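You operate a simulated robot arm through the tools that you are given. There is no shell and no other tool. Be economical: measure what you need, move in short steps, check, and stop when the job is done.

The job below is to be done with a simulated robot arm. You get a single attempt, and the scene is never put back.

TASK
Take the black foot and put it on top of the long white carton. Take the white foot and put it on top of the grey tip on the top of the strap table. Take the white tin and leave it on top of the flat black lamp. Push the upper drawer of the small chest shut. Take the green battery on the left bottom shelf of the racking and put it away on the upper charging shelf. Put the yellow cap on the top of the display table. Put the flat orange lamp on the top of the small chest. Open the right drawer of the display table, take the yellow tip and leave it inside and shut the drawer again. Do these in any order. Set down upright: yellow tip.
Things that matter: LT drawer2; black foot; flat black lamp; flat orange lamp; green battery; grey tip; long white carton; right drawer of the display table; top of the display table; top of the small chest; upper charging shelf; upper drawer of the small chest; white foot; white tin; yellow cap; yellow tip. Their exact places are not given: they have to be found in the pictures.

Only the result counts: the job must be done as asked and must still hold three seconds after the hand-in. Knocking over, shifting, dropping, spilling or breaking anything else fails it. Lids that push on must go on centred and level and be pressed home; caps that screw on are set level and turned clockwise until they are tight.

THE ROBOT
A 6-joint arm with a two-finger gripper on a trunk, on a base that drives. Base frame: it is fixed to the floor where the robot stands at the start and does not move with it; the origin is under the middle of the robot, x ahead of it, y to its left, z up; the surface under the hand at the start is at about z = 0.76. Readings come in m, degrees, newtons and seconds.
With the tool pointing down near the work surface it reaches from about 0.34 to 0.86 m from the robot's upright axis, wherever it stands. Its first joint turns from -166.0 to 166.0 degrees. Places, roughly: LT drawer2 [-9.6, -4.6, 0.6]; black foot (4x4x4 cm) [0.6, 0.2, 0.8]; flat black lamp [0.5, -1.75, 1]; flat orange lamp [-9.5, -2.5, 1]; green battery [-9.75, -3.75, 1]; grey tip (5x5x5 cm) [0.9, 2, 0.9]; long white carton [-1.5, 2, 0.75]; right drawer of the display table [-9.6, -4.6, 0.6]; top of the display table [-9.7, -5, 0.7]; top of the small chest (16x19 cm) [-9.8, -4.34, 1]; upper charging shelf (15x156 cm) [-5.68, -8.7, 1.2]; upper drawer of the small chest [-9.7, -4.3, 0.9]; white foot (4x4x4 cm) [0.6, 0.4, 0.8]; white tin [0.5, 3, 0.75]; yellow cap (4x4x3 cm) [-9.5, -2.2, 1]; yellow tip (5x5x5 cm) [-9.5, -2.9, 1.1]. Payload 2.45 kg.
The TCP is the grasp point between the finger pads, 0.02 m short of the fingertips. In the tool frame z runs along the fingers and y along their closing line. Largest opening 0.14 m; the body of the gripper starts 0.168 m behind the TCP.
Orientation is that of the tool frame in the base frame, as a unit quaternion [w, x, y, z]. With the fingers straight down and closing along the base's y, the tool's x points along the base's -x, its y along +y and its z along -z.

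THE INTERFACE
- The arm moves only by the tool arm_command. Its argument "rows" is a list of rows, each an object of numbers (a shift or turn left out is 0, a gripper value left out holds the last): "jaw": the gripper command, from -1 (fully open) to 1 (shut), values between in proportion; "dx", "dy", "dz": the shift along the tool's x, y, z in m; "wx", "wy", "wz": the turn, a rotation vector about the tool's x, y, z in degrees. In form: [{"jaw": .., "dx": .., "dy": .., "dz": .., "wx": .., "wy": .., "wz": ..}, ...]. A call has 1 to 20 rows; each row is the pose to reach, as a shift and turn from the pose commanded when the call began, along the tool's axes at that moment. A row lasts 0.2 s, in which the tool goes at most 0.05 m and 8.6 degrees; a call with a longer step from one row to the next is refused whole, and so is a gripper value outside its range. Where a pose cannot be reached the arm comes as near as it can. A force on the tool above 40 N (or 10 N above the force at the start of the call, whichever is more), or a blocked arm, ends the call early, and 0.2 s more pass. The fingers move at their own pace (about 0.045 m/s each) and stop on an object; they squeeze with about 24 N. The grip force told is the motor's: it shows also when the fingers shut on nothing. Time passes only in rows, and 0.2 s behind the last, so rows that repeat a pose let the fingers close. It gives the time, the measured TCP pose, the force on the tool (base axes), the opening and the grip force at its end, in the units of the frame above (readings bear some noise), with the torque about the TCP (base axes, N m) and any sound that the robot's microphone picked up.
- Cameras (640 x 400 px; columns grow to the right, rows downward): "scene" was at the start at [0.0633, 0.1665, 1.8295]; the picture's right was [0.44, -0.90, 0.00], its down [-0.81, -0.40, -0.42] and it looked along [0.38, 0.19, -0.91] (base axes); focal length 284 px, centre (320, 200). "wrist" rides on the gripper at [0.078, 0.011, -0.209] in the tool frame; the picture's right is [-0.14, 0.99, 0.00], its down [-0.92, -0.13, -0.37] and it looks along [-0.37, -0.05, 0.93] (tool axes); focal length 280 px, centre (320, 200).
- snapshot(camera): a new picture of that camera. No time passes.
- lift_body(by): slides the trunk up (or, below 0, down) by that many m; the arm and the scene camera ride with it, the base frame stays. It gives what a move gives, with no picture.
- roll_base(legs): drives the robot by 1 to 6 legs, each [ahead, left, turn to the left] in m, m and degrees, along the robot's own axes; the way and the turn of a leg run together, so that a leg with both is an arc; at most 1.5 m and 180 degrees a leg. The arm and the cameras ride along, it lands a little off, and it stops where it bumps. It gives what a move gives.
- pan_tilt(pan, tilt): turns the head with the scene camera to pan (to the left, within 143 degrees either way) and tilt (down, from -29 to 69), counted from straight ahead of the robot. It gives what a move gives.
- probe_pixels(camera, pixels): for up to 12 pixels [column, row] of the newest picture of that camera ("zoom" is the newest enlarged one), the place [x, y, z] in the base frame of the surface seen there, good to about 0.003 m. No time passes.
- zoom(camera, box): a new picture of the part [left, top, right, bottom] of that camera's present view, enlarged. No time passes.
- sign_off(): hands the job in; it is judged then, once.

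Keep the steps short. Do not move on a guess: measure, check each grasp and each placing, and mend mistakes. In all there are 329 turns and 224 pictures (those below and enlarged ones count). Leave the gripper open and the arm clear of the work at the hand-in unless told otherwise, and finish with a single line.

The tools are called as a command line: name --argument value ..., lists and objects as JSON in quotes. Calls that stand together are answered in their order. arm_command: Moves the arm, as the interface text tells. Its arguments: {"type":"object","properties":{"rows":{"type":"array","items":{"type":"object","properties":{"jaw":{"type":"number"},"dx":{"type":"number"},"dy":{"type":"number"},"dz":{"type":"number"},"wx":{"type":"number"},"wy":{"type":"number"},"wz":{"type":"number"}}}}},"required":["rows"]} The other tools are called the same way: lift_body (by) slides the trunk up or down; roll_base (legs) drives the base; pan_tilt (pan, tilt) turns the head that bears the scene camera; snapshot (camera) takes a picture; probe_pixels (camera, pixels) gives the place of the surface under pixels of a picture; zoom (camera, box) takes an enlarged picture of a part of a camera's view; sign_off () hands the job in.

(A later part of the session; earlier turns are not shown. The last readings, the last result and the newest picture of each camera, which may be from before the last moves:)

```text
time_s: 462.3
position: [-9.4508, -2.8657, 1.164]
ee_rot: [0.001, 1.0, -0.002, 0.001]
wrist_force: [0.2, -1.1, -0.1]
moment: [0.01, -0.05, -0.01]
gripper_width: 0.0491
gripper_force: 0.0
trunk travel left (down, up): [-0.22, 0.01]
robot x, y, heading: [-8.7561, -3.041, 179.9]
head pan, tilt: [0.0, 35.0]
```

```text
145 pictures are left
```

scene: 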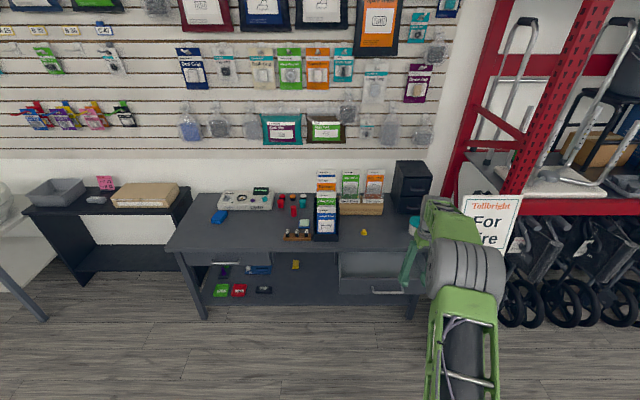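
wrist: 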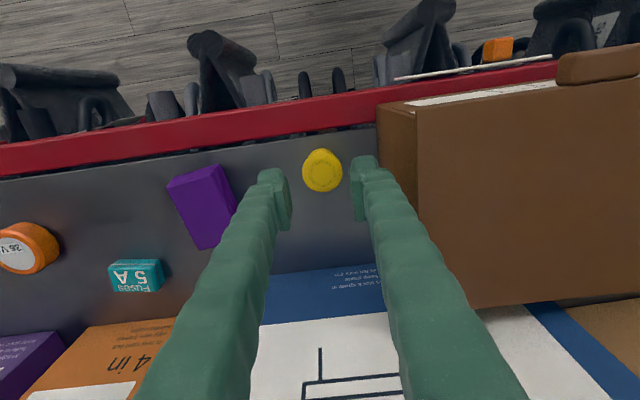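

probe_pixels --camera "wrist" --pixels '[[322, 171], [322, 155], [322, 188], [305, 171], [339, 171], [500, 200], [418, 160], [384, 160], [400, 190], [320, 330]]'

```text
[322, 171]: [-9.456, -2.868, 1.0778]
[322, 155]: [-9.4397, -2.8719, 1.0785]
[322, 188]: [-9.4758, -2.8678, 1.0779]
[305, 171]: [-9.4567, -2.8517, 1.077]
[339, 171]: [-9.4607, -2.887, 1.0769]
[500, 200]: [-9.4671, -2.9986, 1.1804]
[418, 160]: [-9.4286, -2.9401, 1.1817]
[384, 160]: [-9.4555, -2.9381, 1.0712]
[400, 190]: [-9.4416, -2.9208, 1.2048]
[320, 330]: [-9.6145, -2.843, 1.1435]
```

The tip is centred and the box side at y -2.939 clears. I'll go down to TCP z≈1.064 and close.

arm_command --rows '[{"dx": -0.007, "dy": 0.003, "dz": 0.03}, {"dx": -0.007, "dy": 0.003, "dz": 0.06}, {"dx": -0.007, "dy": 0.003, "dz": 0.085}, {"dx": -0.007, "dy": 0.003, "dz": 0.1}, {"dx": -0.007, "dy": 0.003, "dz": 0.1}, {"jaw": 1, "dx": -0.007, "dy": 0.003, "dz": 0.1}, {"dx": -0.007, "dy": 0.003, "dz": 0.1}, {"dx": -0.007, "dy": 0.003, "dz": 0.1}, {"dx": -0.007, "dy": 0.003, "dz": 0.1}]'

```text
time_s: 464.3
position: [-9.4565, -2.8687, 1.0642]
ee_rot: [0.001, 1.0, -0.002, 0.0]
wrist_force: [-1.1, -0.6, 1.1]
moment: [0.0, 0.03, -0.02]
gripper_width: 0.0418
gripper_force: 23.9
trunk travel left (down, up): [-0.22, 0.01]
robot x, y, heading: [-8.7594, -3.0393, 179.7]
head pan, tilt: [0.0, 35.0]
```

arm_command --rows '[{"dz": -0.03}, {"dz": -0.06}, {"dz": -0.1}, {"dz": -0.13}, {"dz": -0.13, "dx": 0.04}, {"dz": -0.13, "dx": 0.08}, {"dz": -0.13, "dx": 0.12}, {"dz": -0.13, "dx": 0.16}]'

snapshot --camera "wrist"

```text
time_s: 466.1
position: [-9.2949, -2.8701, 1.1936]
ee_rot: [0.001, 1.0, -0.002, 0.0]
wrist_force: [0.2, 0.3, -0.8]
moment: [0.01, 0.03, -0.03]
gripper_width: 0.0419
gripper_force: 24.0
trunk travel left (down, up): [-0.22, 0.01]
robot x, y, heading: [-8.7613, -3.0399, 179.8]
head pan, tilt: [0.0, 35.0]
```

```text
144 pictures are left
```

wrist: 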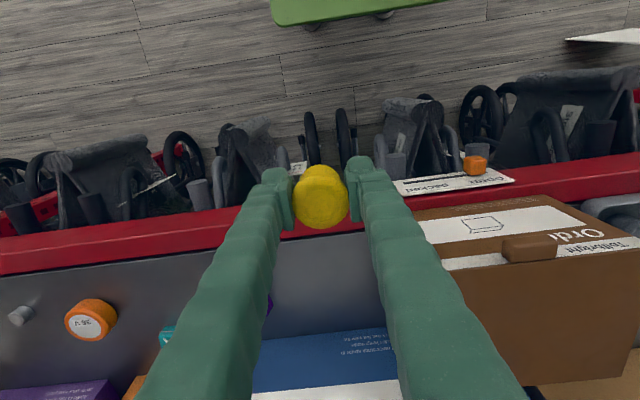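

The tip is upright in the grip. I'll back off and drive to the drawer.

roll_base --legs '[[-0.36, 0, 0], [0, 1.0, 0], [0, 0.76, 0]]'

lift_body --by -0.14

snapshot --camera "wrist"

```text
time_s: 483.7
position: [-8.9337, -4.6247, 1.195]
ee_rot: [0.0, 1.0, 0.002, 0.001]
wrist_force: [0.4, 1.0, 0.1]
moment: [0.0, 0.0, -0.03]
gripper_width: 0.0421
gripper_force: 24.0
trunk travel left (down, up): [-0.22, 0.01]
robot x, y, heading: [-8.388, -4.7896, -179.4]
head pan, tilt: [0.0, 35.0]
```

```text
time_s: 485.4
position: [-8.9341, -4.6259, 1.0536]
ee_rot: [0.001, 1.0, 0.002, 0.0]
wrist_force: [-0.7, -1.0, -1.1]
moment: [-0.01, -0.01, 0.01]
gripper_width: 0.0418
gripper_force: 24.1
trunk travel left (down, up): [-0.08, 0.15]
robot x, y, heading: [-8.3917, -4.7897, -179.7]
head pan, tilt: [0.0, 35.0]
```

```text
143 pictures are left
```

wrist: 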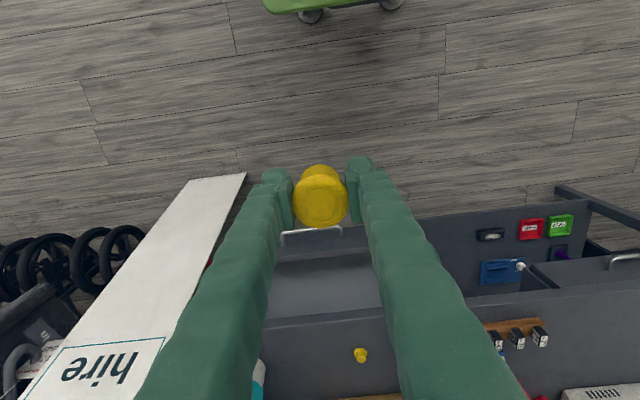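

roll_base --legs '[[0.22, 0, -0.4]]'

arm_command --rows '[{"dx": -0.045}, {"dx": -0.09}, {"dx": -0.13}, {"dx": -0.165}, {"dx": -0.165, "dz": 0.04}, {"dx": -0.165, "dz": 0.08}, {"dx": -0.165, "dz": 0.12}, {"dx": -0.165, "dz": 0.16}, {"dx": -0.165, "dz": 0.2}, {"dx": -0.165, "dz": 0.2}]'

snapshot --camera "wrist"

```text
time_s: 487.1
position: [-9.1521, -4.6212, 1.0545]
ee_rot: [0.0, 1.0, -0.002, 0.001]
wrist_force: [0.6, 0.3, -0.2]
moment: [-0.04, -0.06, 0.02]
gripper_width: 0.042
gripper_force: 23.9
trunk travel left (down, up): [-0.08, 0.15]
robot x, y, heading: [-8.6071, -4.7942, 179.8]
head pan, tilt: [0.0, 35.0]
```

```text
time_s: 489.3
position: [-9.3153, -4.6207, 0.8536]
ee_rot: [0.001, 1.0, -0.003, 0.001]
wrist_force: [0.1, -0.3, -0.1]
moment: [-0.04, 0.02, 0.0]
gripper_width: 0.0418
gripper_force: 24.2
trunk travel left (down, up): [-0.08, 0.15]
robot x, y, heading: [-8.6085, -4.7928, 179.6]
head pan, tilt: [0.0, 35.0]
```

```text
142 pictures are left
```

wrist: 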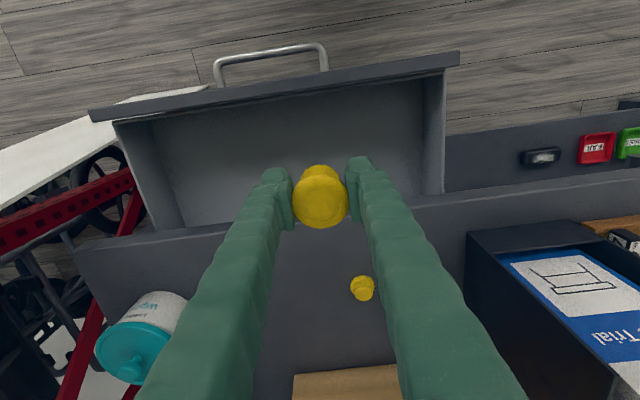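

It's over the drawer opening. I'll lower to just above the floor.

arm_command --rows '[{"dz": 0.04}, {"dz": 0.08}, {"dz": 0.12}, {"dz": 0.16}, {"dz": 0.2}, {"dz": 0.225}, {"dz": 0.236}, {"dz": 0.236}]'

```text
time_s: 491.1
position: [-9.3138, -4.6206, 0.6176]
ee_rot: [0.001, 1.0, -0.002, 0.0]
wrist_force: [-0.1, -0.3, -1.0]
moment: [-0.02, 0.03, 0.02]
gripper_width: 0.0417
gripper_force: 24.3
trunk travel left (down, up): [-0.08, 0.15]
robot x, y, heading: [-8.6113, -4.7924, 180.1]
head pan, tilt: [0.0, 35.0]
```

arm_command --rows '[{"dz": 0.003}, {"dz": 0.005}, {"dz": 0.007}, {"dz": 0.008}, {"dz": 0.008}]'

```text
time_s: 492.3
position: [-9.3158, -4.6205, 0.611]
ee_rot: [0.001, 1.0, -0.003, 0.0]
wrist_force: [0.9, 0.0, 11.8]
moment: [-0.15, 0.02, 0.02]
gripper_width: 0.0415
gripper_force: 24.2
trunk travel left (down, up): [-0.08, 0.15]
robot x, y, heading: [-8.6124, -4.7948, 179.6]
head pan, tilt: [0.0, 35.0]
```

The tip touches the drawer floor. I'll release and rise.

arm_command --rows '[{"dz": -0.0005}, {"jaw": 0.05, "dz": -0.0005}, {"dz": -0.0005}, {"dz": -0.0005}, {"dz": -0.0005}, {"dz": -0.03}, {"dz": -0.07}, {"dz": -0.12}, {"dz": -0.17}, {"dz": -0.22}, {"dz": -0.27}, {"dz": -0.32}, {"dz": -0.37}]'

snapshot --camera "wrist"

```text
time_s: 495.1
position: [-9.3168, -4.6224, 0.9816]
ee_rot: [0.0, 1.0, -0.003, 0.001]
wrist_force: [-0.6, 0.4, 0.8]
moment: [0.04, 0.01, 0.03]
gripper_width: 0.0667
gripper_force: 0.1
trunk travel left (down, up): [-0.08, 0.15]
robot x, y, heading: [-8.6122, -4.7937, 179.8]
head pan, tilt: [0.0, 35.0]
```

```text
141 pictures are left
```

wrist: 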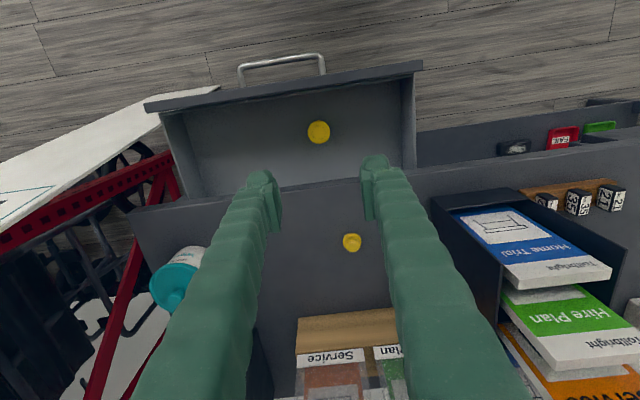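

The tip stands upright in the drawer. I'll close the jaws, move in front of the handle, then push the drawer shut slowly.

arm_command --rows '[{"jaw": 1, "dx": 0.045, "dy": -0.015}, {"dx": 0.09, "dy": -0.03}, {"dx": 0.135, "dy": -0.045}, {"dx": 0.18, "dy": -0.055}, {"dx": 0.217, "dy": -0.057}, {"dx": 0.217, "dy": -0.057, "dz": 0.045}, {"dx": 0.217, "dy": -0.057, "dz": 0.09}, {"dx": 0.217, "dy": -0.057, "dz": 0.135}, {"dx": 0.217, "dy": -0.057, "dz": 0.18}, {"dx": 0.217, "dy": -0.057, "dz": 0.225}, {"dx": 0.217, "dy": -0.057, "dz": 0.27}, {"dx": 0.217, "dy": -0.057, "dz": 0.315}, {"dx": 0.217, "dy": -0.057, "dz": 0.345}, {"dx": 0.217, "dy": -0.057, "dz": 0.345}]'

snapshot --camera "wrist"

```text
time_s: 498.1
position: [-9.0981, -4.5635, 0.6332]
ee_rot: [0.001, 1.0, -0.003, 0.0]
wrist_force: [-0.1, -0.6, -0.6]
moment: [-0.01, -0.01, 0.02]
gripper_width: 0.0
gripper_force: 23.9
trunk travel left (down, up): [-0.08, 0.15]
robot x, y, heading: [-8.6126, -4.7945, 179.9]
head pan, tilt: [0.0, 35.0]
```

```text
140 pictures are left
```

wrist: 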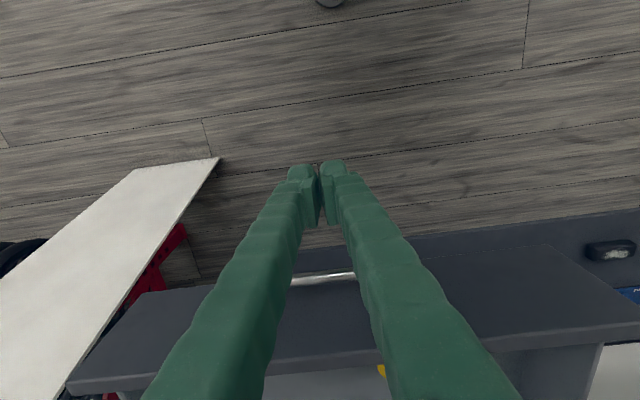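

arm_command --rows '[{"dx": -0.015}, {"dx": -0.03}, {"dx": -0.045}, {"dx": -0.05}, {"dx": -0.055}, {"dx": -0.06}, {"dx": -0.066}, {"dx": -0.073}, {"dx": -0.08}, {"dx": -0.087}, {"dx": -0.094}, {"dx": -0.101}, {"dx": -0.108}, {"dx": -0.115}, {"dx": -0.122}, {"dx": -0.129}, {"dx": -0.136}, {"dx": -0.143}, {"dx": -0.15}, {"dx": -0.157}]'

```text
time_s: 502.3
position: [-9.256, -4.5646, 0.635]
ee_rot: [0.001, 1.0, -0.002, 0.001]
wrist_force: [1.0, 0.8, -0.9]
moment: [-0.01, 0.0, 0.04]
gripper_width: 0.0002
gripper_force: 23.8
trunk travel left (down, up): [-0.08, 0.15]
robot x, y, heading: [-8.6098, -4.7917, 179.7]
head pan, tilt: [0.0, 35.0]
```

arm_command --rows '[{"dx": -0.006}, {"dx": -0.012}, {"dx": -0.019}, {"dx": -0.026}, {"dx": -0.033}, {"dx": -0.04}, {"dx": -0.047}, {"dx": -0.054}, {"dx": -0.061}, {"dx": -0.068}, {"dx": -0.075}, {"dx": -0.081}, {"dx": -0.086}, {"dx": -0.091}, {"dx": -0.096}, {"dx": -0.1}, {"dx": -0.104}, {"dx": -0.108}]'

```text
time_s: 505.9
position: [-9.3521, -4.5631, 0.63]
ee_rot: [0.003, 1.0, -0.004, 0.009]
wrist_force: [0.3, 0.7, -8.8]
moment: [0.1, -0.42, 0.0]
gripper_width: 0.0
gripper_force: 29.1
trunk travel left (down, up): [-0.08, 0.15]
robot x, y, heading: [-8.6098, -4.7916, 179.7]
head pan, tilt: [0.0, 35.0]
stopped in row 18: the force on the tool passed its limit at 42 N (the readings are from after the stop); the commanded pose is now the measured one
```

It has reached its stop at the original handle position. I'll back off and check.

arm_command --rows '[{"dx": 0.03}, {"dx": 0.07}, {"dx": 0.11}, {"dx": 0.15}, {"dx": 0.15, "dz": -0.045, "wy": -1}, {"dx": 0.15, "dz": -0.09, "wy": -1}, {"dx": 0.15, "dz": -0.135, "wy": -1}, {"dx": 0.15, "dz": -0.18, "wy": -1}, {"dx": 0.15, "dz": -0.225, "wy": -1}, {"dx": 0.15, "dz": -0.27, "wy": -1}, {"dx": 0.15, "dz": -0.315, "wy": -1}, {"dx": 0.15, "dz": -0.36, "wy": -1}, {"dx": 0.15, "dz": -0.4, "wy": -1}]'

pan_tilt --pan 10 --tilt 45

snapshot --camera "scene"

```text
time_s: 508.8
position: [-9.2079, -4.5607, 1.0317]
ee_rot: [0.002, 1.0, -0.004, 0.0]
wrist_force: [0.2, 0.0, 0.9]
moment: [-0.01, 0.01, 0.02]
gripper_width: 0.0001
gripper_force: 29.2
trunk travel left (down, up): [-0.08, 0.15]
robot x, y, heading: [-8.6122, -4.7907, 179.8]
head pan, tilt: [0.0, 35.0]
```

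```text
time_s: 509.5
position: [-9.2083, -4.5613, 1.0324]
ee_rot: [0.003, 1.0, -0.004, -0.001]
wrist_force: [-0.1, 0.2, 0.5]
moment: [0.01, -0.05, 0.0]
gripper_width: 0.0
gripper_force: 30.1
trunk travel left (down, up): [-0.08, 0.15]
robot x, y, heading: [-8.6142, -4.7929, 179.8]
head pan, tilt: [10.0, 45.0]
```

```text
139 pictures are left
```

scene: 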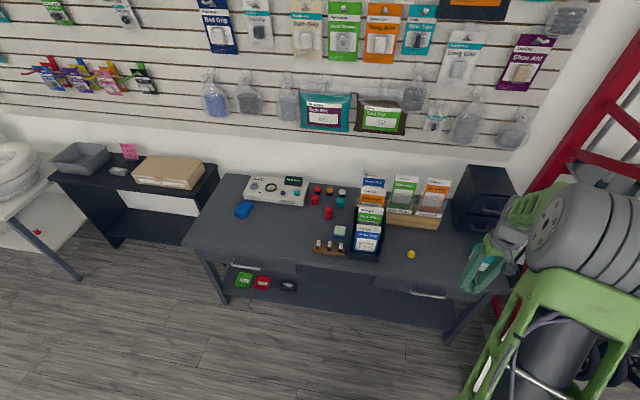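

zoom --camera "scene" --box '[210, 235, 490, 325]'

probe_pixels --camera "zoom" --pixels '[[430, 95], [500, 130], [460, 127], [110, 85], [150, 75], [400, 100]]'

```text
2.29 times, centred on (350, 280) of scene
```

zoom: 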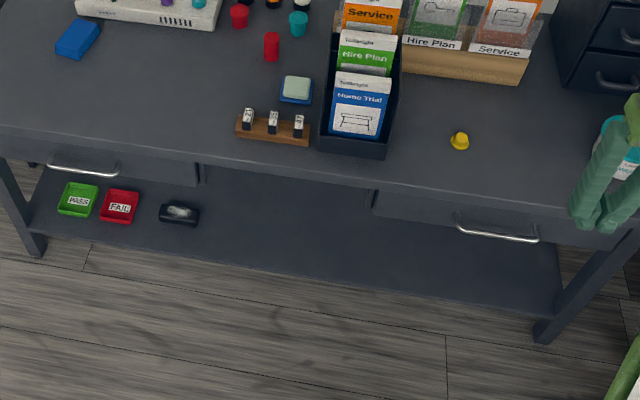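

```text
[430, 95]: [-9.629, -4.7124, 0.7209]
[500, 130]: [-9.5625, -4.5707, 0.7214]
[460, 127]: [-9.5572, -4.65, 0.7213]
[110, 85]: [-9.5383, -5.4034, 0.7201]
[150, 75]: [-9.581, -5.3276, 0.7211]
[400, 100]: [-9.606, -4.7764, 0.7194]
```

probe_pixels --camera "zoom" --pixels '[[420, 210], [440, 215], [150, 167], [170, 172], [560, 238], [500, 236]]'

```text
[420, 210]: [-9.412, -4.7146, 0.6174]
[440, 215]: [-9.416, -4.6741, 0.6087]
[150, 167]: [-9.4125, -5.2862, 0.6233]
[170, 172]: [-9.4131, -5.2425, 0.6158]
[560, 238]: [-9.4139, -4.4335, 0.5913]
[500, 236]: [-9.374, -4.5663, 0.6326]
```

The drawer is shut, flush with the left one. Next is the orange lamp: back off, raise the trunk, and drive to y≈-2.46.

lift_body --by 0.14

roll_base --legs '[[-0.3, 0, 0], [0, -1.05, 0], [0, -1.05, 0], [0.35, 0, 0]]'

snapshot --camera "wrist"

```text
time_s: 511.1
position: [-9.2084, -4.5614, 1.1715]
ee_rot: [0.002, 1.0, -0.004, 0.0]
wrist_force: [-0.1, -0.2, -0.5]
moment: [0.0, -0.03, -0.02]
gripper_width: 0.0001
gripper_force: 29.2
trunk travel left (down, up): [-0.22, 0.01]
robot x, y, heading: [-8.609, -4.789, 180.1]
head pan, tilt: [10.0, 45.0]
```

```text
time_s: 533.4
position: [-9.2503, -2.4581, 1.1728]
ee_rot: [0.003, 1.0, 0.002, 0.001]
wrist_force: [0.1, -0.2, 0.5]
moment: [-0.04, -0.06, -0.02]
gripper_width: 0.0
gripper_force: 29.6
trunk travel left (down, up): [-0.22, 0.01]
robot x, y, heading: [-8.6532, -2.6847, -179.6]
head pan, tilt: [10.0, 45.0]
```

```text
137 pictures are left
```

wrist: 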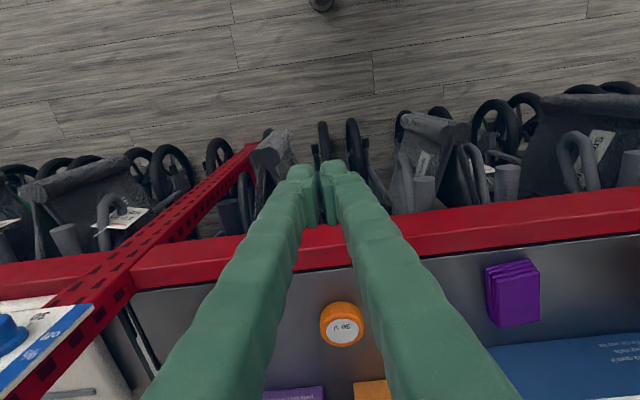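

roll_base --legs '[[0.13, 0, 0]]'

arm_command --rows '[{"jaw": -0.35, "dx": -0.04}, {"dx": -0.08}, {"dx": -0.12}, {"dx": -0.12}, {"dx": -0.12}, {"dx": -0.12}]'

snapshot --camera "wrist"

```text
time_s: 534.7
position: [-9.381, -2.4598, 1.1721]
ee_rot: [0.002, 1.0, 0.001, 0.001]
wrist_force: [0.1, -0.4, -0.9]
moment: [-0.01, -0.13, 0.03]
gripper_width: 0.0001
gripper_force: 29.6
trunk travel left (down, up): [-0.22, 0.01]
robot x, y, heading: [-8.781, -2.6845, -180.1]
head pan, tilt: [10.0, 45.0]
```

```text
time_s: 536.1
position: [-9.5002, -2.4582, 1.1726]
ee_rot: [0.002, 1.0, 0.001, 0.0]
wrist_force: [-0.7, -1.0, 0.0]
moment: [0.03, 0.05, 0.0]
gripper_width: 0.0947
gripper_force: 0.0
trunk travel left (down, up): [-0.22, 0.01]
robot x, y, heading: [-8.7802, -2.6817, -179.8]
head pan, tilt: [10.0, 45.0]
```

```text
136 pictures are left
```

wrist: 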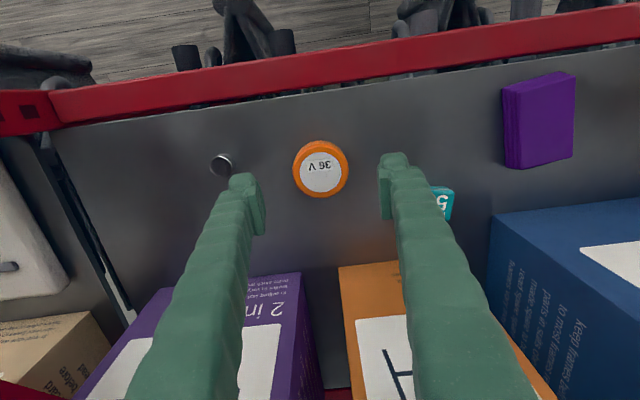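

probe_pixels --camera "wrist" --pixels '[[320, 172], [320, 150], [320, 194], [297, 172], [345, 170], [228, 170], [435, 190], [272, 180], [440, 215]]'

```text
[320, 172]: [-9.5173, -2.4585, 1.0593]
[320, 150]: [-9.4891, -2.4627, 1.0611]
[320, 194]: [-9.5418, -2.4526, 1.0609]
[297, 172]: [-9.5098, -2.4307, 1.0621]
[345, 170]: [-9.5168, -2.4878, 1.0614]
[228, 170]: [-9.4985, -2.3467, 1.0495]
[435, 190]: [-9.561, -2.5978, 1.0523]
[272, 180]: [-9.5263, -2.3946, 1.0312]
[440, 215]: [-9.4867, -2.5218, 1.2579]
```

The lamp's centre is (-9.5155,-2.4585), about 6 cm across. I'll go down to 1.0535 and close.

arm_command --rows '[{"dx": -0.015, "dz": 0.03}, {"dx": -0.015, "dz": 0.06}, {"dx": -0.015, "dz": 0.09}, {"dx": -0.015, "dz": 0.11}, {"dx": -0.015, "dz": 0.118}, {"dx": -0.015, "dz": 0.118}, {"jaw": 1, "dx": -0.015, "dz": 0.118}, {"dx": -0.015, "dz": 0.118}, {"dx": -0.015, "dz": 0.118}, {"dx": -0.015, "dz": 0.118}]'

arm_command --rows '[{"dz": -0.04}, {"dz": -0.08}, {"dz": -0.12}, {"dz": -0.14}, {"dz": -0.14, "dx": 0.045}, {"dz": -0.14, "dx": 0.09}, {"dz": -0.14, "dx": 0.135}, {"dz": -0.14, "dx": 0.17}]'

snapshot --camera "wrist"

```text
time_s: 538.3
position: [-9.5144, -2.46, 1.0535]
ee_rot: [0.002, 1.0, 0.001, 0.001]
wrist_force: [0.5, 0.2, -0.3]
moment: [0.02, -0.02, -0.01]
gripper_width: 0.0672
gripper_force: 23.7
trunk travel left (down, up): [-0.22, 0.01]
robot x, y, heading: [-8.7792, -2.6853, -179.3]
head pan, tilt: [10.0, 45.0]
```

```text
time_s: 540.1
position: [-9.3451, -2.4561, 1.1933]
ee_rot: [0.003, 1.0, 0.001, 0.0]
wrist_force: [0.6, -1.0, -1.6]
moment: [0.0, 0.0, 0.05]
gripper_width: 0.0673
gripper_force: 23.7
trunk travel left (down, up): [-0.22, 0.01]
robot x, y, heading: [-8.7822, -2.6848, -179.7]
head pan, tilt: [10.0, 45.0]
```

```text
135 pictures are left
```

wrist: 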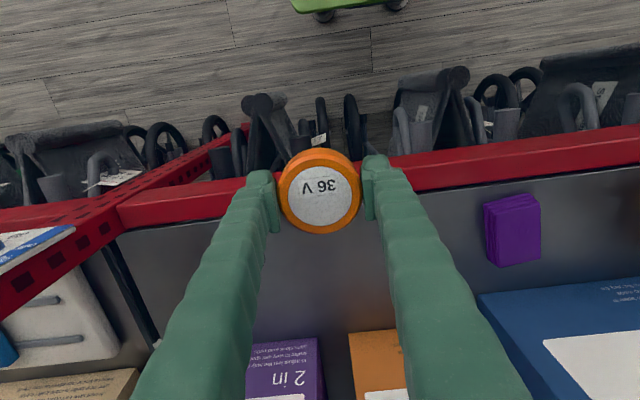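

The lamp is held level. I'll drive to the chest.

roll_base --legs '[[-0.36, 0, -0.3], [0, 0.95, 0], [0, 0.93, 0]]'

```text
time_s: 559.0
position: [-8.9912, -4.3645, 1.1931]
ee_rot: [0.002, 1.0, 0.002, 0.001]
wrist_force: [-0.5, -0.4, -1.2]
moment: [-0.01, 0.01, 0.0]
gripper_width: 0.0671
gripper_force: 23.7
trunk travel left (down, up): [-0.22, 0.01]
robot x, y, heading: [-8.4263, -4.5915, -179.6]
head pan, tilt: [10.0, 45.0]
```

roll_base --legs '[[0.5, 0, -0.4]]'

snapshot --camera "wrist"

```text
time_s: 562.0
position: [-9.4876, -4.3677, 1.1931]
ee_rot: [0.003, 1.0, 0.001, 0.001]
wrist_force: [-0.4, -0.3, -0.8]
moment: [0.0, -0.06, 0.01]
gripper_width: 0.067
gripper_force: 24.4
trunk travel left (down, up): [-0.22, 0.01]
robot x, y, heading: [-8.9223, -4.5966, -179.8]
head pan, tilt: [10.0, 45.0]
```

```text
134 pictures are left
```

wrist: 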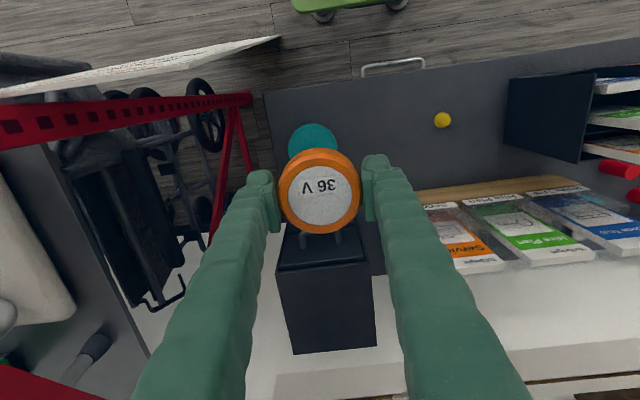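

probe_pixels --camera "wrist" --pixels '[[282, 275], [360, 268], [295, 350], [373, 343], [328, 310], [330, 280]]'

```text
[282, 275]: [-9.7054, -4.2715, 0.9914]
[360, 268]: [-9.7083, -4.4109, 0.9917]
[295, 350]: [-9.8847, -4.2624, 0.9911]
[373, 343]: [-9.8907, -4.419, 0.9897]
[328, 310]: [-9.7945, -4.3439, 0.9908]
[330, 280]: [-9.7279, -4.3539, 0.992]
```

roll_base --legs '[[0.07, 0, 0]]'

arm_command --rows '[{"dx": -0.045, "dy": -0.005}, {"dx": -0.09, "dy": -0.01}, {"dx": -0.135, "dy": -0.015}, {"dx": -0.18, "dy": -0.02}, {"dx": -0.21, "dy": -0.025}, {"dx": -0.225, "dy": -0.025}, {"dx": -0.225, "dy": -0.025}]'

snapshot --camera "wrist"

```text
time_s: 563.0
position: [-9.5583, -4.3672, 1.1917]
ee_rot: [0.003, 1.0, 0.0, 0.002]
wrist_force: [-0.9, 0.2, -0.9]
moment: [0.01, -0.1, 0.02]
gripper_width: 0.0674
gripper_force: 23.4
trunk travel left (down, up): [-0.22, 0.01]
robot x, y, heading: [-8.9921, -4.5906, -179.7]
head pan, tilt: [10.0, 45.0]
```

```text
time_s: 564.6
position: [-9.7808, -4.3448, 1.1946]
ee_rot: [0.002, 1.0, 0.0, 0.001]
wrist_force: [0.7, -0.1, -0.9]
moment: [0.02, -0.01, -0.02]
gripper_width: 0.0671
gripper_force: 23.8
trunk travel left (down, up): [-0.22, 0.01]
robot x, y, heading: [-8.9926, -4.5907, -180.0]
head pan, tilt: [10.0, 45.0]
```

```text
133 pictures are left
```

wrist: 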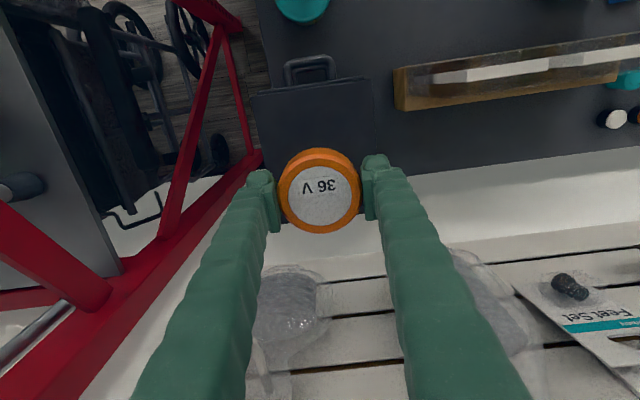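

It's over the chest top. I'll lower.

arm_command --rows '[{"dz": 0.04}, {"dz": 0.08}, {"dz": 0.12}, {"dz": 0.15}, {"dz": 0.165}, {"dz": 0.172}, {"dz": 0.172}]'

```text
time_s: 566.2
position: [-9.7811, -4.3441, 1.0212]
ee_rot: [0.002, 1.0, -0.001, 0.0]
wrist_force: [-0.7, -0.4, -0.9]
moment: [-0.01, -0.01, 0.02]
gripper_width: 0.0667
gripper_force: 23.9
trunk travel left (down, up): [-0.22, 0.01]
robot x, y, heading: [-8.9906, -4.5949, -179.9]
head pan, tilt: [10.0, 45.0]
```

arm_command --rows '[{"dz": 0.003}, {"dz": 0.005}, {"dz": 0.007}, {"dz": 0.0075}, {"dz": 0.0075}]'

```text
time_s: 567.4
position: [-9.781, -4.3442, 1.0144]
ee_rot: [0.002, 1.0, 0.0, 0.0]
wrist_force: [-1.9, 1.5, 6.1]
moment: [0.23, -0.04, 0.04]
gripper_width: 0.0669
gripper_force: 24.0
trunk travel left (down, up): [-0.22, 0.01]
robot x, y, heading: [-8.9924, -4.5922, -179.7]
head pan, tilt: [10.0, 45.0]
```

Contact. I'll release and rise.

arm_command --rows '[{"jaw": -0.2}, {"dz": 0}, {"dz": 0}, {"dz": 0}, {"dz": -0.03}, {"dz": -0.07}, {"dz": -0.12}, {"dz": -0.17}, {"dz": -0.18, "dx": 0.045}, {"dz": -0.18, "dx": 0.09}, {"dz": -0.18, "dx": 0.135}, {"dz": -0.18, "dx": 0.18}, {"dz": -0.18, "dx": 0.22}]'

snapshot --camera "wrist"

```text
time_s: 570.2
position: [-9.5607, -4.3434, 1.1941]
ee_rot: [0.003, 1.0, 0.0, 0.0]
wrist_force: [0.1, 0.5, 1.2]
moment: [-0.02, 0.07, 0.02]
gripper_width: 0.0837
gripper_force: 0.2
trunk travel left (down, up): [-0.22, 0.01]
robot x, y, heading: [-8.9939, -4.5973, -180.0]
head pan, tilt: [10.0, 45.0]
```

```text
132 pictures are left
```

wrist: 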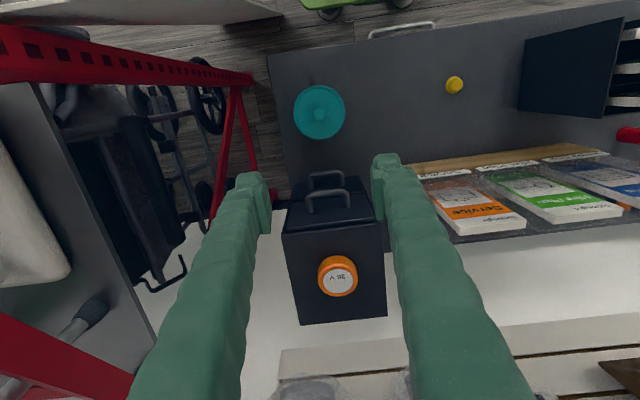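

The lamp is on the chest. Next, the green battery: back off and slide to y≈-3.7 to look.

roll_base --legs '[[-0.5, 0, 0], [0, -0.85, 0]]'

arm_command --rows '[{"dx": 0.045}, {"dx": 0.09}, {"dx": 0.135}, {"dx": 0.135, "dy": -0.045}, {"dx": 0.135, "dy": -0.09}, {"dx": 0.135, "dy": -0.135}, {"dx": 0.135, "dy": -0.18}, {"dx": 0.135, "dy": -0.22}]'

pan_tilt --pan 0 --tilt 30

snapshot --camera "scene"

```text
time_s: 580.5
position: [-9.0722, -3.4858, 1.1916]
ee_rot: [0.002, 1.0, -0.004, 0.002]
wrist_force: [0.4, 0.2, 0.8]
moment: [-0.04, -0.03, 0.01]
gripper_width: 0.0841
gripper_force: 0.0
trunk travel left (down, up): [-0.22, 0.01]
robot x, y, heading: [-8.5093, -3.7425, 179.9]
head pan, tilt: [10.0, 45.0]
```

```text
time_s: 582.3
position: [-8.935, -3.2661, 1.1905]
ee_rot: [0.004, 1.0, -0.003, 0.002]
wrist_force: [1.0, 0.1, 1.0]
moment: [-0.02, -0.02, 0.0]
gripper_width: 0.0838
gripper_force: 0.0
trunk travel left (down, up): [-0.22, 0.01]
robot x, y, heading: [-8.5026, -3.7405, 179.9]
head pan, tilt: [10.0, 45.0]
```

```text
time_s: 583.1
position: [-8.9351, -3.2665, 1.1928]
ee_rot: [0.003, 1.0, -0.005, 0.0]
wrist_force: [0.0, 0.4, -0.2]
moment: [-0.03, -0.03, 0.0]
gripper_width: 0.0842
gripper_force: 0.1
trunk travel left (down, up): [-0.22, 0.01]
robot x, y, heading: [-8.505, -3.7429, 180.0]
head pan, tilt: [0.0, 30.0]
```

```text
131 pictures are left
```

scene: 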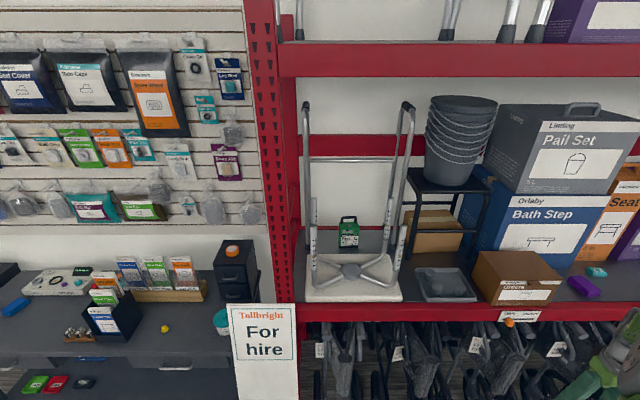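

zoom --camera "scene" --box '[280, 80, 480, 320]'

zoom --camera "scene" --box '[300, 190, 420, 310]'

probe_pixels --camera "zoom" --pixels '[[162, 155], [140, 170], [185, 170], [162, 110], [155, 92], [55, 100], [110, 260], [310, 170], [330, 230], [190, 270], [60, 330], [270, 100]]'

```text
1.67 times, centred on (380, 200) of scene
```

zoom: 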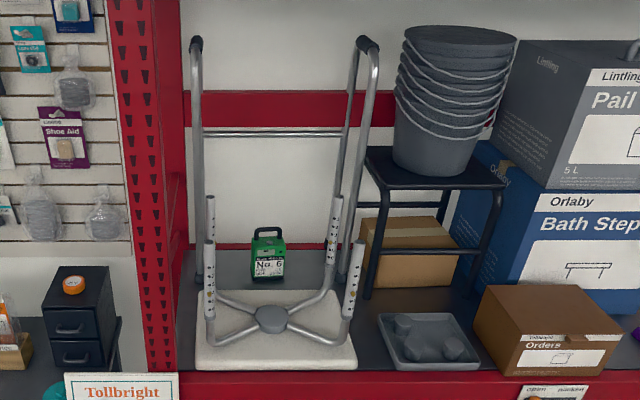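

```text
3.33 times, centred on (360, 250) of scene
```

zoom: 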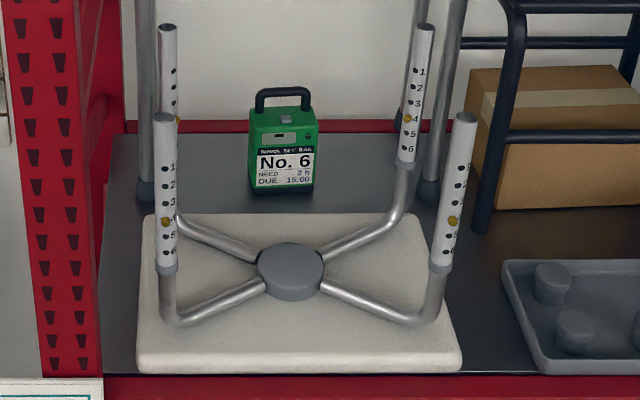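

```text
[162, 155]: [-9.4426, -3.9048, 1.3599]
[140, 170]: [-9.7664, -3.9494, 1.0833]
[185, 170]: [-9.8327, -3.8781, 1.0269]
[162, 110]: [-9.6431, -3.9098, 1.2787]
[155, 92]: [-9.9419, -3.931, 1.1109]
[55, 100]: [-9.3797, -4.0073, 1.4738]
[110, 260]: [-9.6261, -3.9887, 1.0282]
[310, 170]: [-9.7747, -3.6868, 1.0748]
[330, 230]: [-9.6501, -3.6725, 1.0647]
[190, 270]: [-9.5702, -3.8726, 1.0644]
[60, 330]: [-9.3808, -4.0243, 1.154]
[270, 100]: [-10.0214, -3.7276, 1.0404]
```

probe_pixels --camera "zoom" --pixels '[[285, 175], [252, 175], [314, 175], [285, 135], [265, 120], [310, 122], [282, 92], [260, 100], [308, 100], [285, 106], [285, 195], [285, 118]]'

zoom --camera "scene" --box '[325, 205, 375, 265]'

```text
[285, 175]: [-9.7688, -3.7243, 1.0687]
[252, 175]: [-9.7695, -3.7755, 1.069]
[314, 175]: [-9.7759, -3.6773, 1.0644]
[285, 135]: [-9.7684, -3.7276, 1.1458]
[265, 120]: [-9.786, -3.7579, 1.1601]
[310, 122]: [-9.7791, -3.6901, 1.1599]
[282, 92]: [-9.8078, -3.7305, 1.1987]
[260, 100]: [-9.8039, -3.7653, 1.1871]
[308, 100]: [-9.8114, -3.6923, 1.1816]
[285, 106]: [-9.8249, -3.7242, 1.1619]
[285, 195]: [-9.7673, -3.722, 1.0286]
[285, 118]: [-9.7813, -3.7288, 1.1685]
```

```text
6.67 times, centred on (350, 235) of scene
```

zoom: 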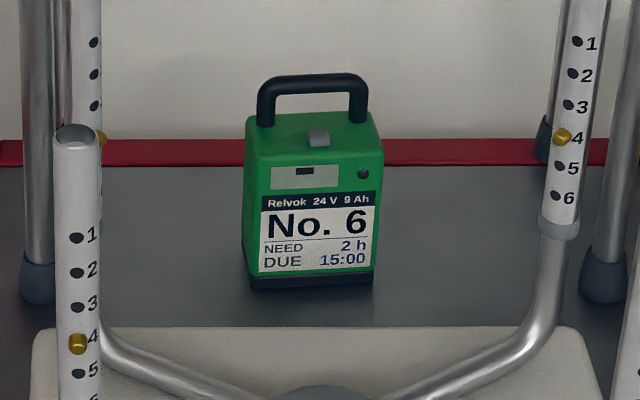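

probe_pixels --camera "scene" --pixels '[[314, 201], [392, 201], [313, 228], [404, 228], [306, 120], [412, 120], [304, 104], [404, 106], [309, 250], [389, 255]]'

```text
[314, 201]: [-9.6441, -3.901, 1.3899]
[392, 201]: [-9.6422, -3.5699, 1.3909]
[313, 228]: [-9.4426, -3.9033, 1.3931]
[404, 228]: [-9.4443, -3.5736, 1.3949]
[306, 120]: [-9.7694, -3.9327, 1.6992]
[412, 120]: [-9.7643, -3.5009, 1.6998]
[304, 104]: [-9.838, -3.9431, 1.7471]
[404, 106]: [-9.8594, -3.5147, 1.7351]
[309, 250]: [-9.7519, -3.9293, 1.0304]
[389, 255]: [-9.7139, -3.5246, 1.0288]
```

Battery: y -3.776..-3.677, top 1.16, handle bar at (-9.808,-3.73,≈1.19). The passage between the tubes is y -3.885..-3.585. I'll grip the handle from above with the closing line along x. First, align the base and arm in the open and roll the wrist.

roll_base --legs '[[0, -0.1, 0]]'

arm_command --rows '[{"dy": 0.045, "dz": -0.02}, {"dy": 0.09, "dz": -0.04}, {"dy": 0.135, "dz": -0.06}, {"dy": 0.18, "dz": -0.08}, {"dy": 0.225, "dz": -0.08}, {"dy": 0.27, "dz": -0.08}, {"dy": 0.315, "dz": -0.08}, {"dy": 0.36, "dz": -0.08}, {"dy": 0.405, "dz": -0.08}, {"dy": 0.45, "dz": -0.08}, {"dy": 0.495, "dz": -0.08}, {"dy": 0.54, "dz": -0.08}, {"dy": 0.56, "dz": -0.08}, {"dy": 0.56, "dz": -0.08}]'

arm_command --rows '[{"wz": -8.5}, {"wz": -17}, {"wz": -25.5}, {"wz": -34}, {"wz": -42.5}, {"wz": -51}, {"wz": -59.5}, {"wz": -68}, {"wz": -76.5}, {"wz": -85}, {"wz": -90}, {"wz": -90}]'

```text
time_s: 584.6
position: [-8.9351, -3.1674, 1.1915]
ee_rot: [0.004, 1.0, -0.003, 0.001]
wrist_force: [0.2, 1.2, 0.3]
moment: [-0.02, 0.03, 0.0]
gripper_width: 0.0838
gripper_force: 0.1
trunk travel left (down, up): [-0.22, 0.01]
robot x, y, heading: [-8.5037, -3.6439, 179.9]
head pan, tilt: [0.0, 30.0]
```

```text
time_s: 587.6
position: [-8.9402, -3.7269, 1.2766]
ee_rot: [0.003, 1.0, -0.004, 0.001]
wrist_force: [1.0, 0.7, 0.2]
moment: [-0.02, 0.02, 0.02]
gripper_width: 0.0842
gripper_force: 0.1
trunk travel left (down, up): [-0.22, 0.01]
robot x, y, heading: [-8.5055, -3.6441, 180.0]
head pan, tilt: [0.0, 30.0]
```

```text
time_s: 590.2
position: [-8.9395, -3.7272, 1.2752]
ee_rot: [0.003, 0.71, 0.704, -0.002]
wrist_force: [0.0, 0.0, 0.4]
moment: [0.0, 0.0, -0.02]
gripper_width: 0.0839
gripper_force: 0.0
trunk travel left (down, up): [-0.22, 0.01]
robot x, y, heading: [-8.5047, -3.6454, 179.9]
head pan, tilt: [0.0, 30.0]
```

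The wrist is rolled. I'll test the extension in free space (TCP to x≈-9.32) and check elbow heights against the upper beam.

arm_command --rows '[{"dy": -0.045}, {"dy": -0.09}, {"dy": -0.135}, {"dy": -0.18}, {"dy": -0.225}, {"dy": -0.27}, {"dy": -0.315}, {"dy": -0.36}, {"dy": -0.38}, {"dy": -0.38}]'

pan_tilt --pan 0 --tilt 40

snapshot --camera "scene"

snapshot --camera "wrist"

```text
time_s: 592.4
position: [-9.3188, -3.7261, 1.2748]
ee_rot: [0.002, 0.71, 0.704, -0.001]
wrist_force: [0.1, -0.6, -0.2]
moment: [-0.04, -0.01, 0.03]
gripper_width: 0.0838
gripper_force: 0.1
trunk travel left (down, up): [-0.22, 0.01]
robot x, y, heading: [-8.5014, -3.643, 179.8]
head pan, tilt: [0.0, 30.0]
```

```text
time_s: 593.1
position: [-9.3184, -3.7253, 1.2747]
ee_rot: [0.003, 0.709, 0.705, 0.0]
wrist_force: [0.1, 0.4, 0.3]
moment: [0.02, 0.01, -0.02]
gripper_width: 0.0841
gripper_force: 0.0
trunk travel left (down, up): [-0.22, 0.01]
robot x, y, heading: [-8.5033, -3.643, 179.6]
head pan, tilt: [0.0, 40.0]
```

```text
127 pictures are left
```

scene: 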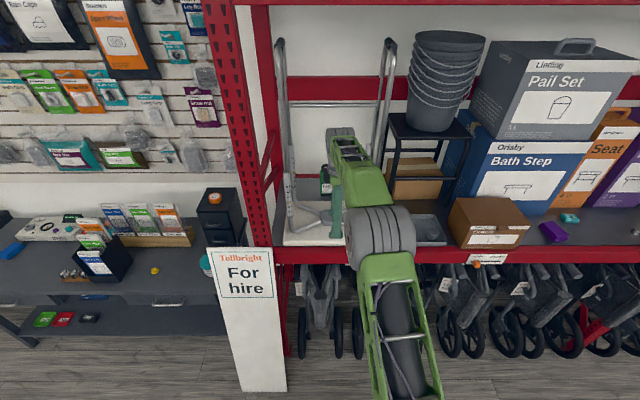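

```text
126 pictures are left
```

wrist: 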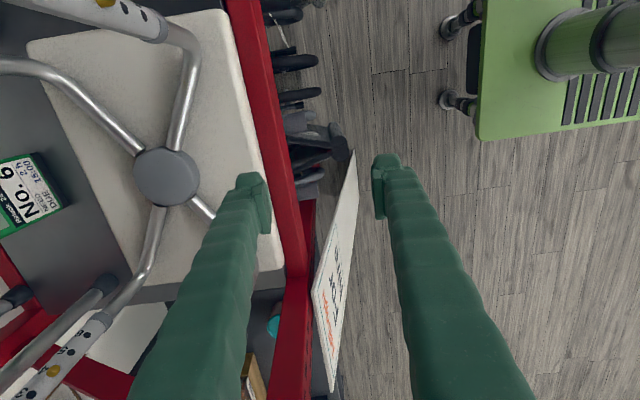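

probe_pixels --camera "scene" --pixels '[[375, 215], [350, 240], [410, 235], [360, 190], [345, 140], [335, 135], [390, 270], [332, 170]]'

zoom --camera "scene" --box '[280, 90, 440, 290]'

```text
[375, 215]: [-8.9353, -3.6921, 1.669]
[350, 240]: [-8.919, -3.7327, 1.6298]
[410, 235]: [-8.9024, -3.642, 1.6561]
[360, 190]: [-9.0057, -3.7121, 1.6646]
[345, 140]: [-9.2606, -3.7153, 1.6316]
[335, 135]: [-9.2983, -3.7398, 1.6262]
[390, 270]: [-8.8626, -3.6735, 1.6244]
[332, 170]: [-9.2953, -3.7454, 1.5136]
```

```text
2.00 times, centred on (360, 190) of scene
```

zoom: 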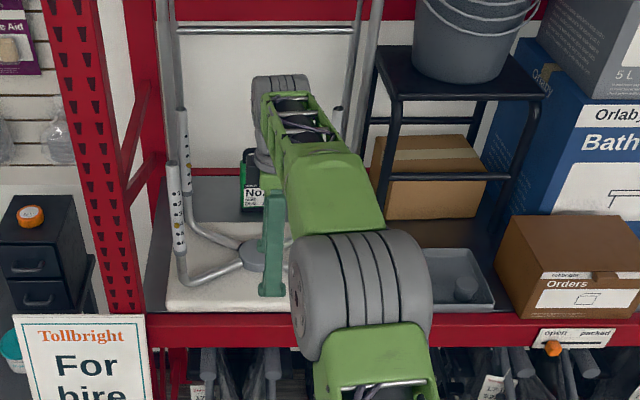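

The forearm rides at z≈1.6, below the upper beam (1.87) and above the stool tubes (1.39). I'll drive in 0.46 m.

roll_base --legs '[[0.25, -0.03, 0.3]]'

snapshot --camera "scene"

```text
time_s: 595.0
position: [-9.5738, -3.6947, 1.2734]
ee_rot: [0.002, 0.711, 0.703, -0.001]
wrist_force: [-0.4, 0.2, -0.5]
moment: [0.02, -0.08, -0.02]
gripper_width: 0.0839
gripper_force: 0.1
trunk travel left (down, up): [-0.22, 0.01]
robot x, y, heading: [-8.7567, -3.6129, 179.6]
head pan, tilt: [0.0, 40.0]
```

```text
124 pictures are left
```

scene: 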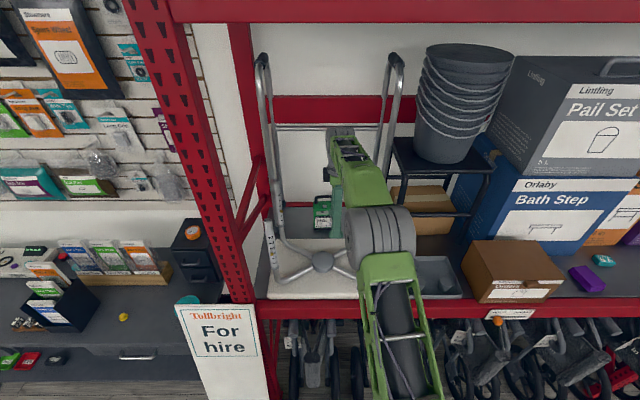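

arm_command --rows '[{"dx": -0.02}, {"dx": -0.035}, {"dx": -0.035}]'

roll_base --legs '[[0.2, 0, 0.2]]'

snapshot --camera "wrist"

snapshot --camera "scene"

```text
time_s: 595.8
position: [-9.5728, -3.73, 1.274]
ee_rot: [0.002, 0.71, 0.704, -0.001]
wrist_force: [-1.2, -0.6, 0.4]
moment: [0.01, -0.04, 0.02]
gripper_width: 0.084
gripper_force: 0.1
trunk travel left (down, up): [-0.22, 0.01]
robot x, y, heading: [-8.7589, -3.6134, 179.5]
head pan, tilt: [0.0, 40.0]
```

```text
time_s: 597.4
position: [-9.7735, -3.7292, 1.2737]
ee_rot: [0.002, 0.71, 0.704, -0.002]
wrist_force: [0.1, -0.5, -1.0]
moment: [-0.01, -0.08, 0.02]
gripper_width: 0.0843
gripper_force: 0.0
trunk travel left (down, up): [-0.22, 0.01]
robot x, y, heading: [-8.957, -3.6111, 179.7]
head pan, tilt: [0.0, 40.0]
```

```text
123 pictures are left
```

wrist: 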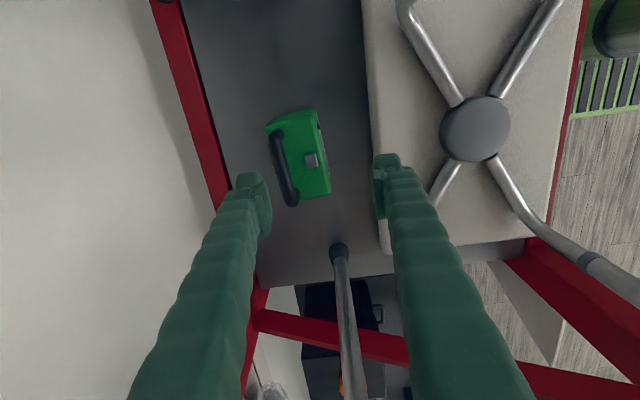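

```text
122 pictures are left
```

scene: 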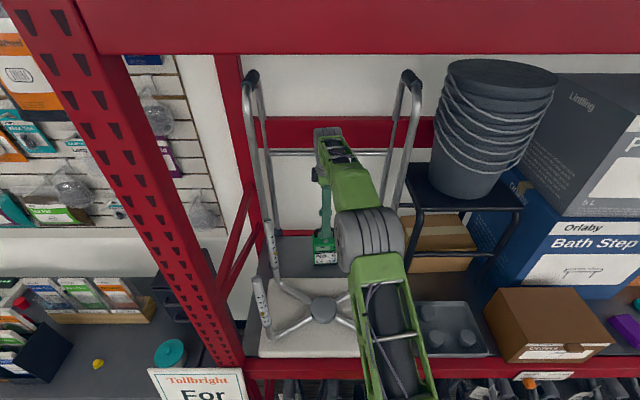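

zoom --camera "wrist" --box '[240, 90, 380, 220]'

probe_pixels --camera "wrist" --pixels '[[275, 140], [279, 160], [285, 180], [291, 200], [320, 170], [315, 120], [300, 150], [327, 188], [285, 120]]'

```text
3.08 times, centred on (310, 155) of wrist
```

zoom: 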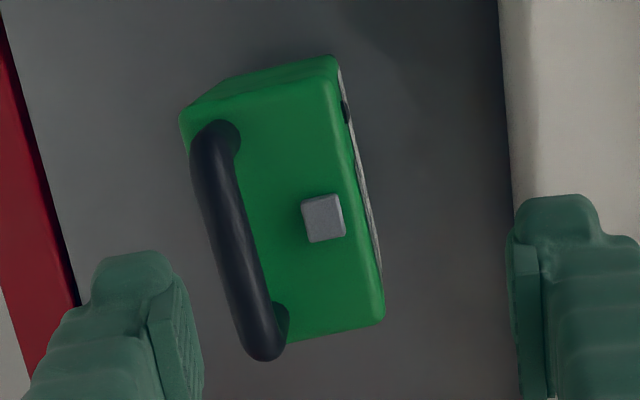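

```text
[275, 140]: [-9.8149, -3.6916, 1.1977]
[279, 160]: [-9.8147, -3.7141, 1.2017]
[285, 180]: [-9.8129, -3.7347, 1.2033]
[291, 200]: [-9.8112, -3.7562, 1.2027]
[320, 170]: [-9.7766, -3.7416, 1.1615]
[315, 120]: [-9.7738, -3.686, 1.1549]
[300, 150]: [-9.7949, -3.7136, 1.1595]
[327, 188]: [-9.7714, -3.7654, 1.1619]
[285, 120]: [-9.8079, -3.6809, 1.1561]
```

probe_pixels --camera "scene" --pixels '[[290, 152], [300, 153], [375, 152], [368, 151], [262, 120], [395, 130], [262, 170], [390, 180], [245, 80]]'

zoom --camera "scene" --box '[230, 60, 430, 290]'

```text
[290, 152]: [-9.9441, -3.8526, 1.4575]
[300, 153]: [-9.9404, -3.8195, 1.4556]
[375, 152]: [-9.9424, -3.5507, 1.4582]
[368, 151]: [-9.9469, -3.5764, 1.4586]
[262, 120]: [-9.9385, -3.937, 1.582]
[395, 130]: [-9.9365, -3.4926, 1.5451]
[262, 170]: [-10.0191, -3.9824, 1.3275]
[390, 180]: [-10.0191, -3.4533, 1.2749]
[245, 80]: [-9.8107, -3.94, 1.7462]
```

```text
1.74 times, centred on (330, 175) of scene
```

zoom: 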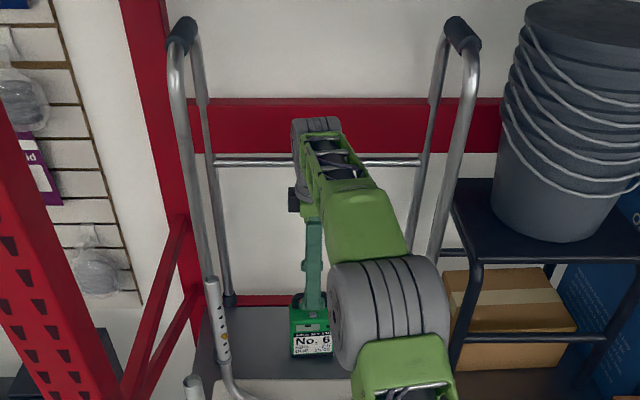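

The crossbar is 15 cm behind, so there's room. The handle sits off the battery's centre, so I'll grip the body (10 cm wide) instead: open fully and roll the wrist back so it closes along y.

arm_command --rows '[{"jaw": -1, "wz": 8.5}, {"wz": 17}, {"wz": 25.5}, {"wz": 34}, {"wz": 42.5}, {"wz": 51}, {"wz": 59.5}, {"wz": 68}, {"wz": 76.5}, {"wz": 85}, {"wz": 90}, {"wz": 90}]'

snapshot --camera "wrist"

```text
time_s: 600.0
position: [-9.7738, -3.7282, 1.2732]
ee_rot: [0.003, 1.0, -0.005, 0.002]
wrist_force: [0.1, -1.6, -0.2]
moment: [0.01, 0.01, 0.0]
gripper_width: 0.14
gripper_force: 0.1
trunk travel left (down, up): [-0.22, 0.01]
robot x, y, heading: [-8.957, -3.6129, 179.7]
head pan, tilt: [0.0, 40.0]
```

```text
119 pictures are left
```

wrist: 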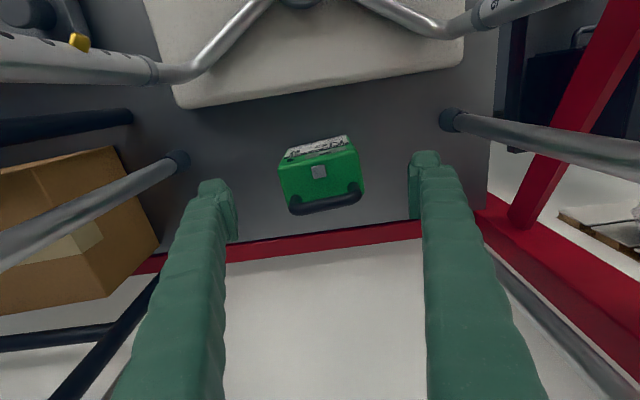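

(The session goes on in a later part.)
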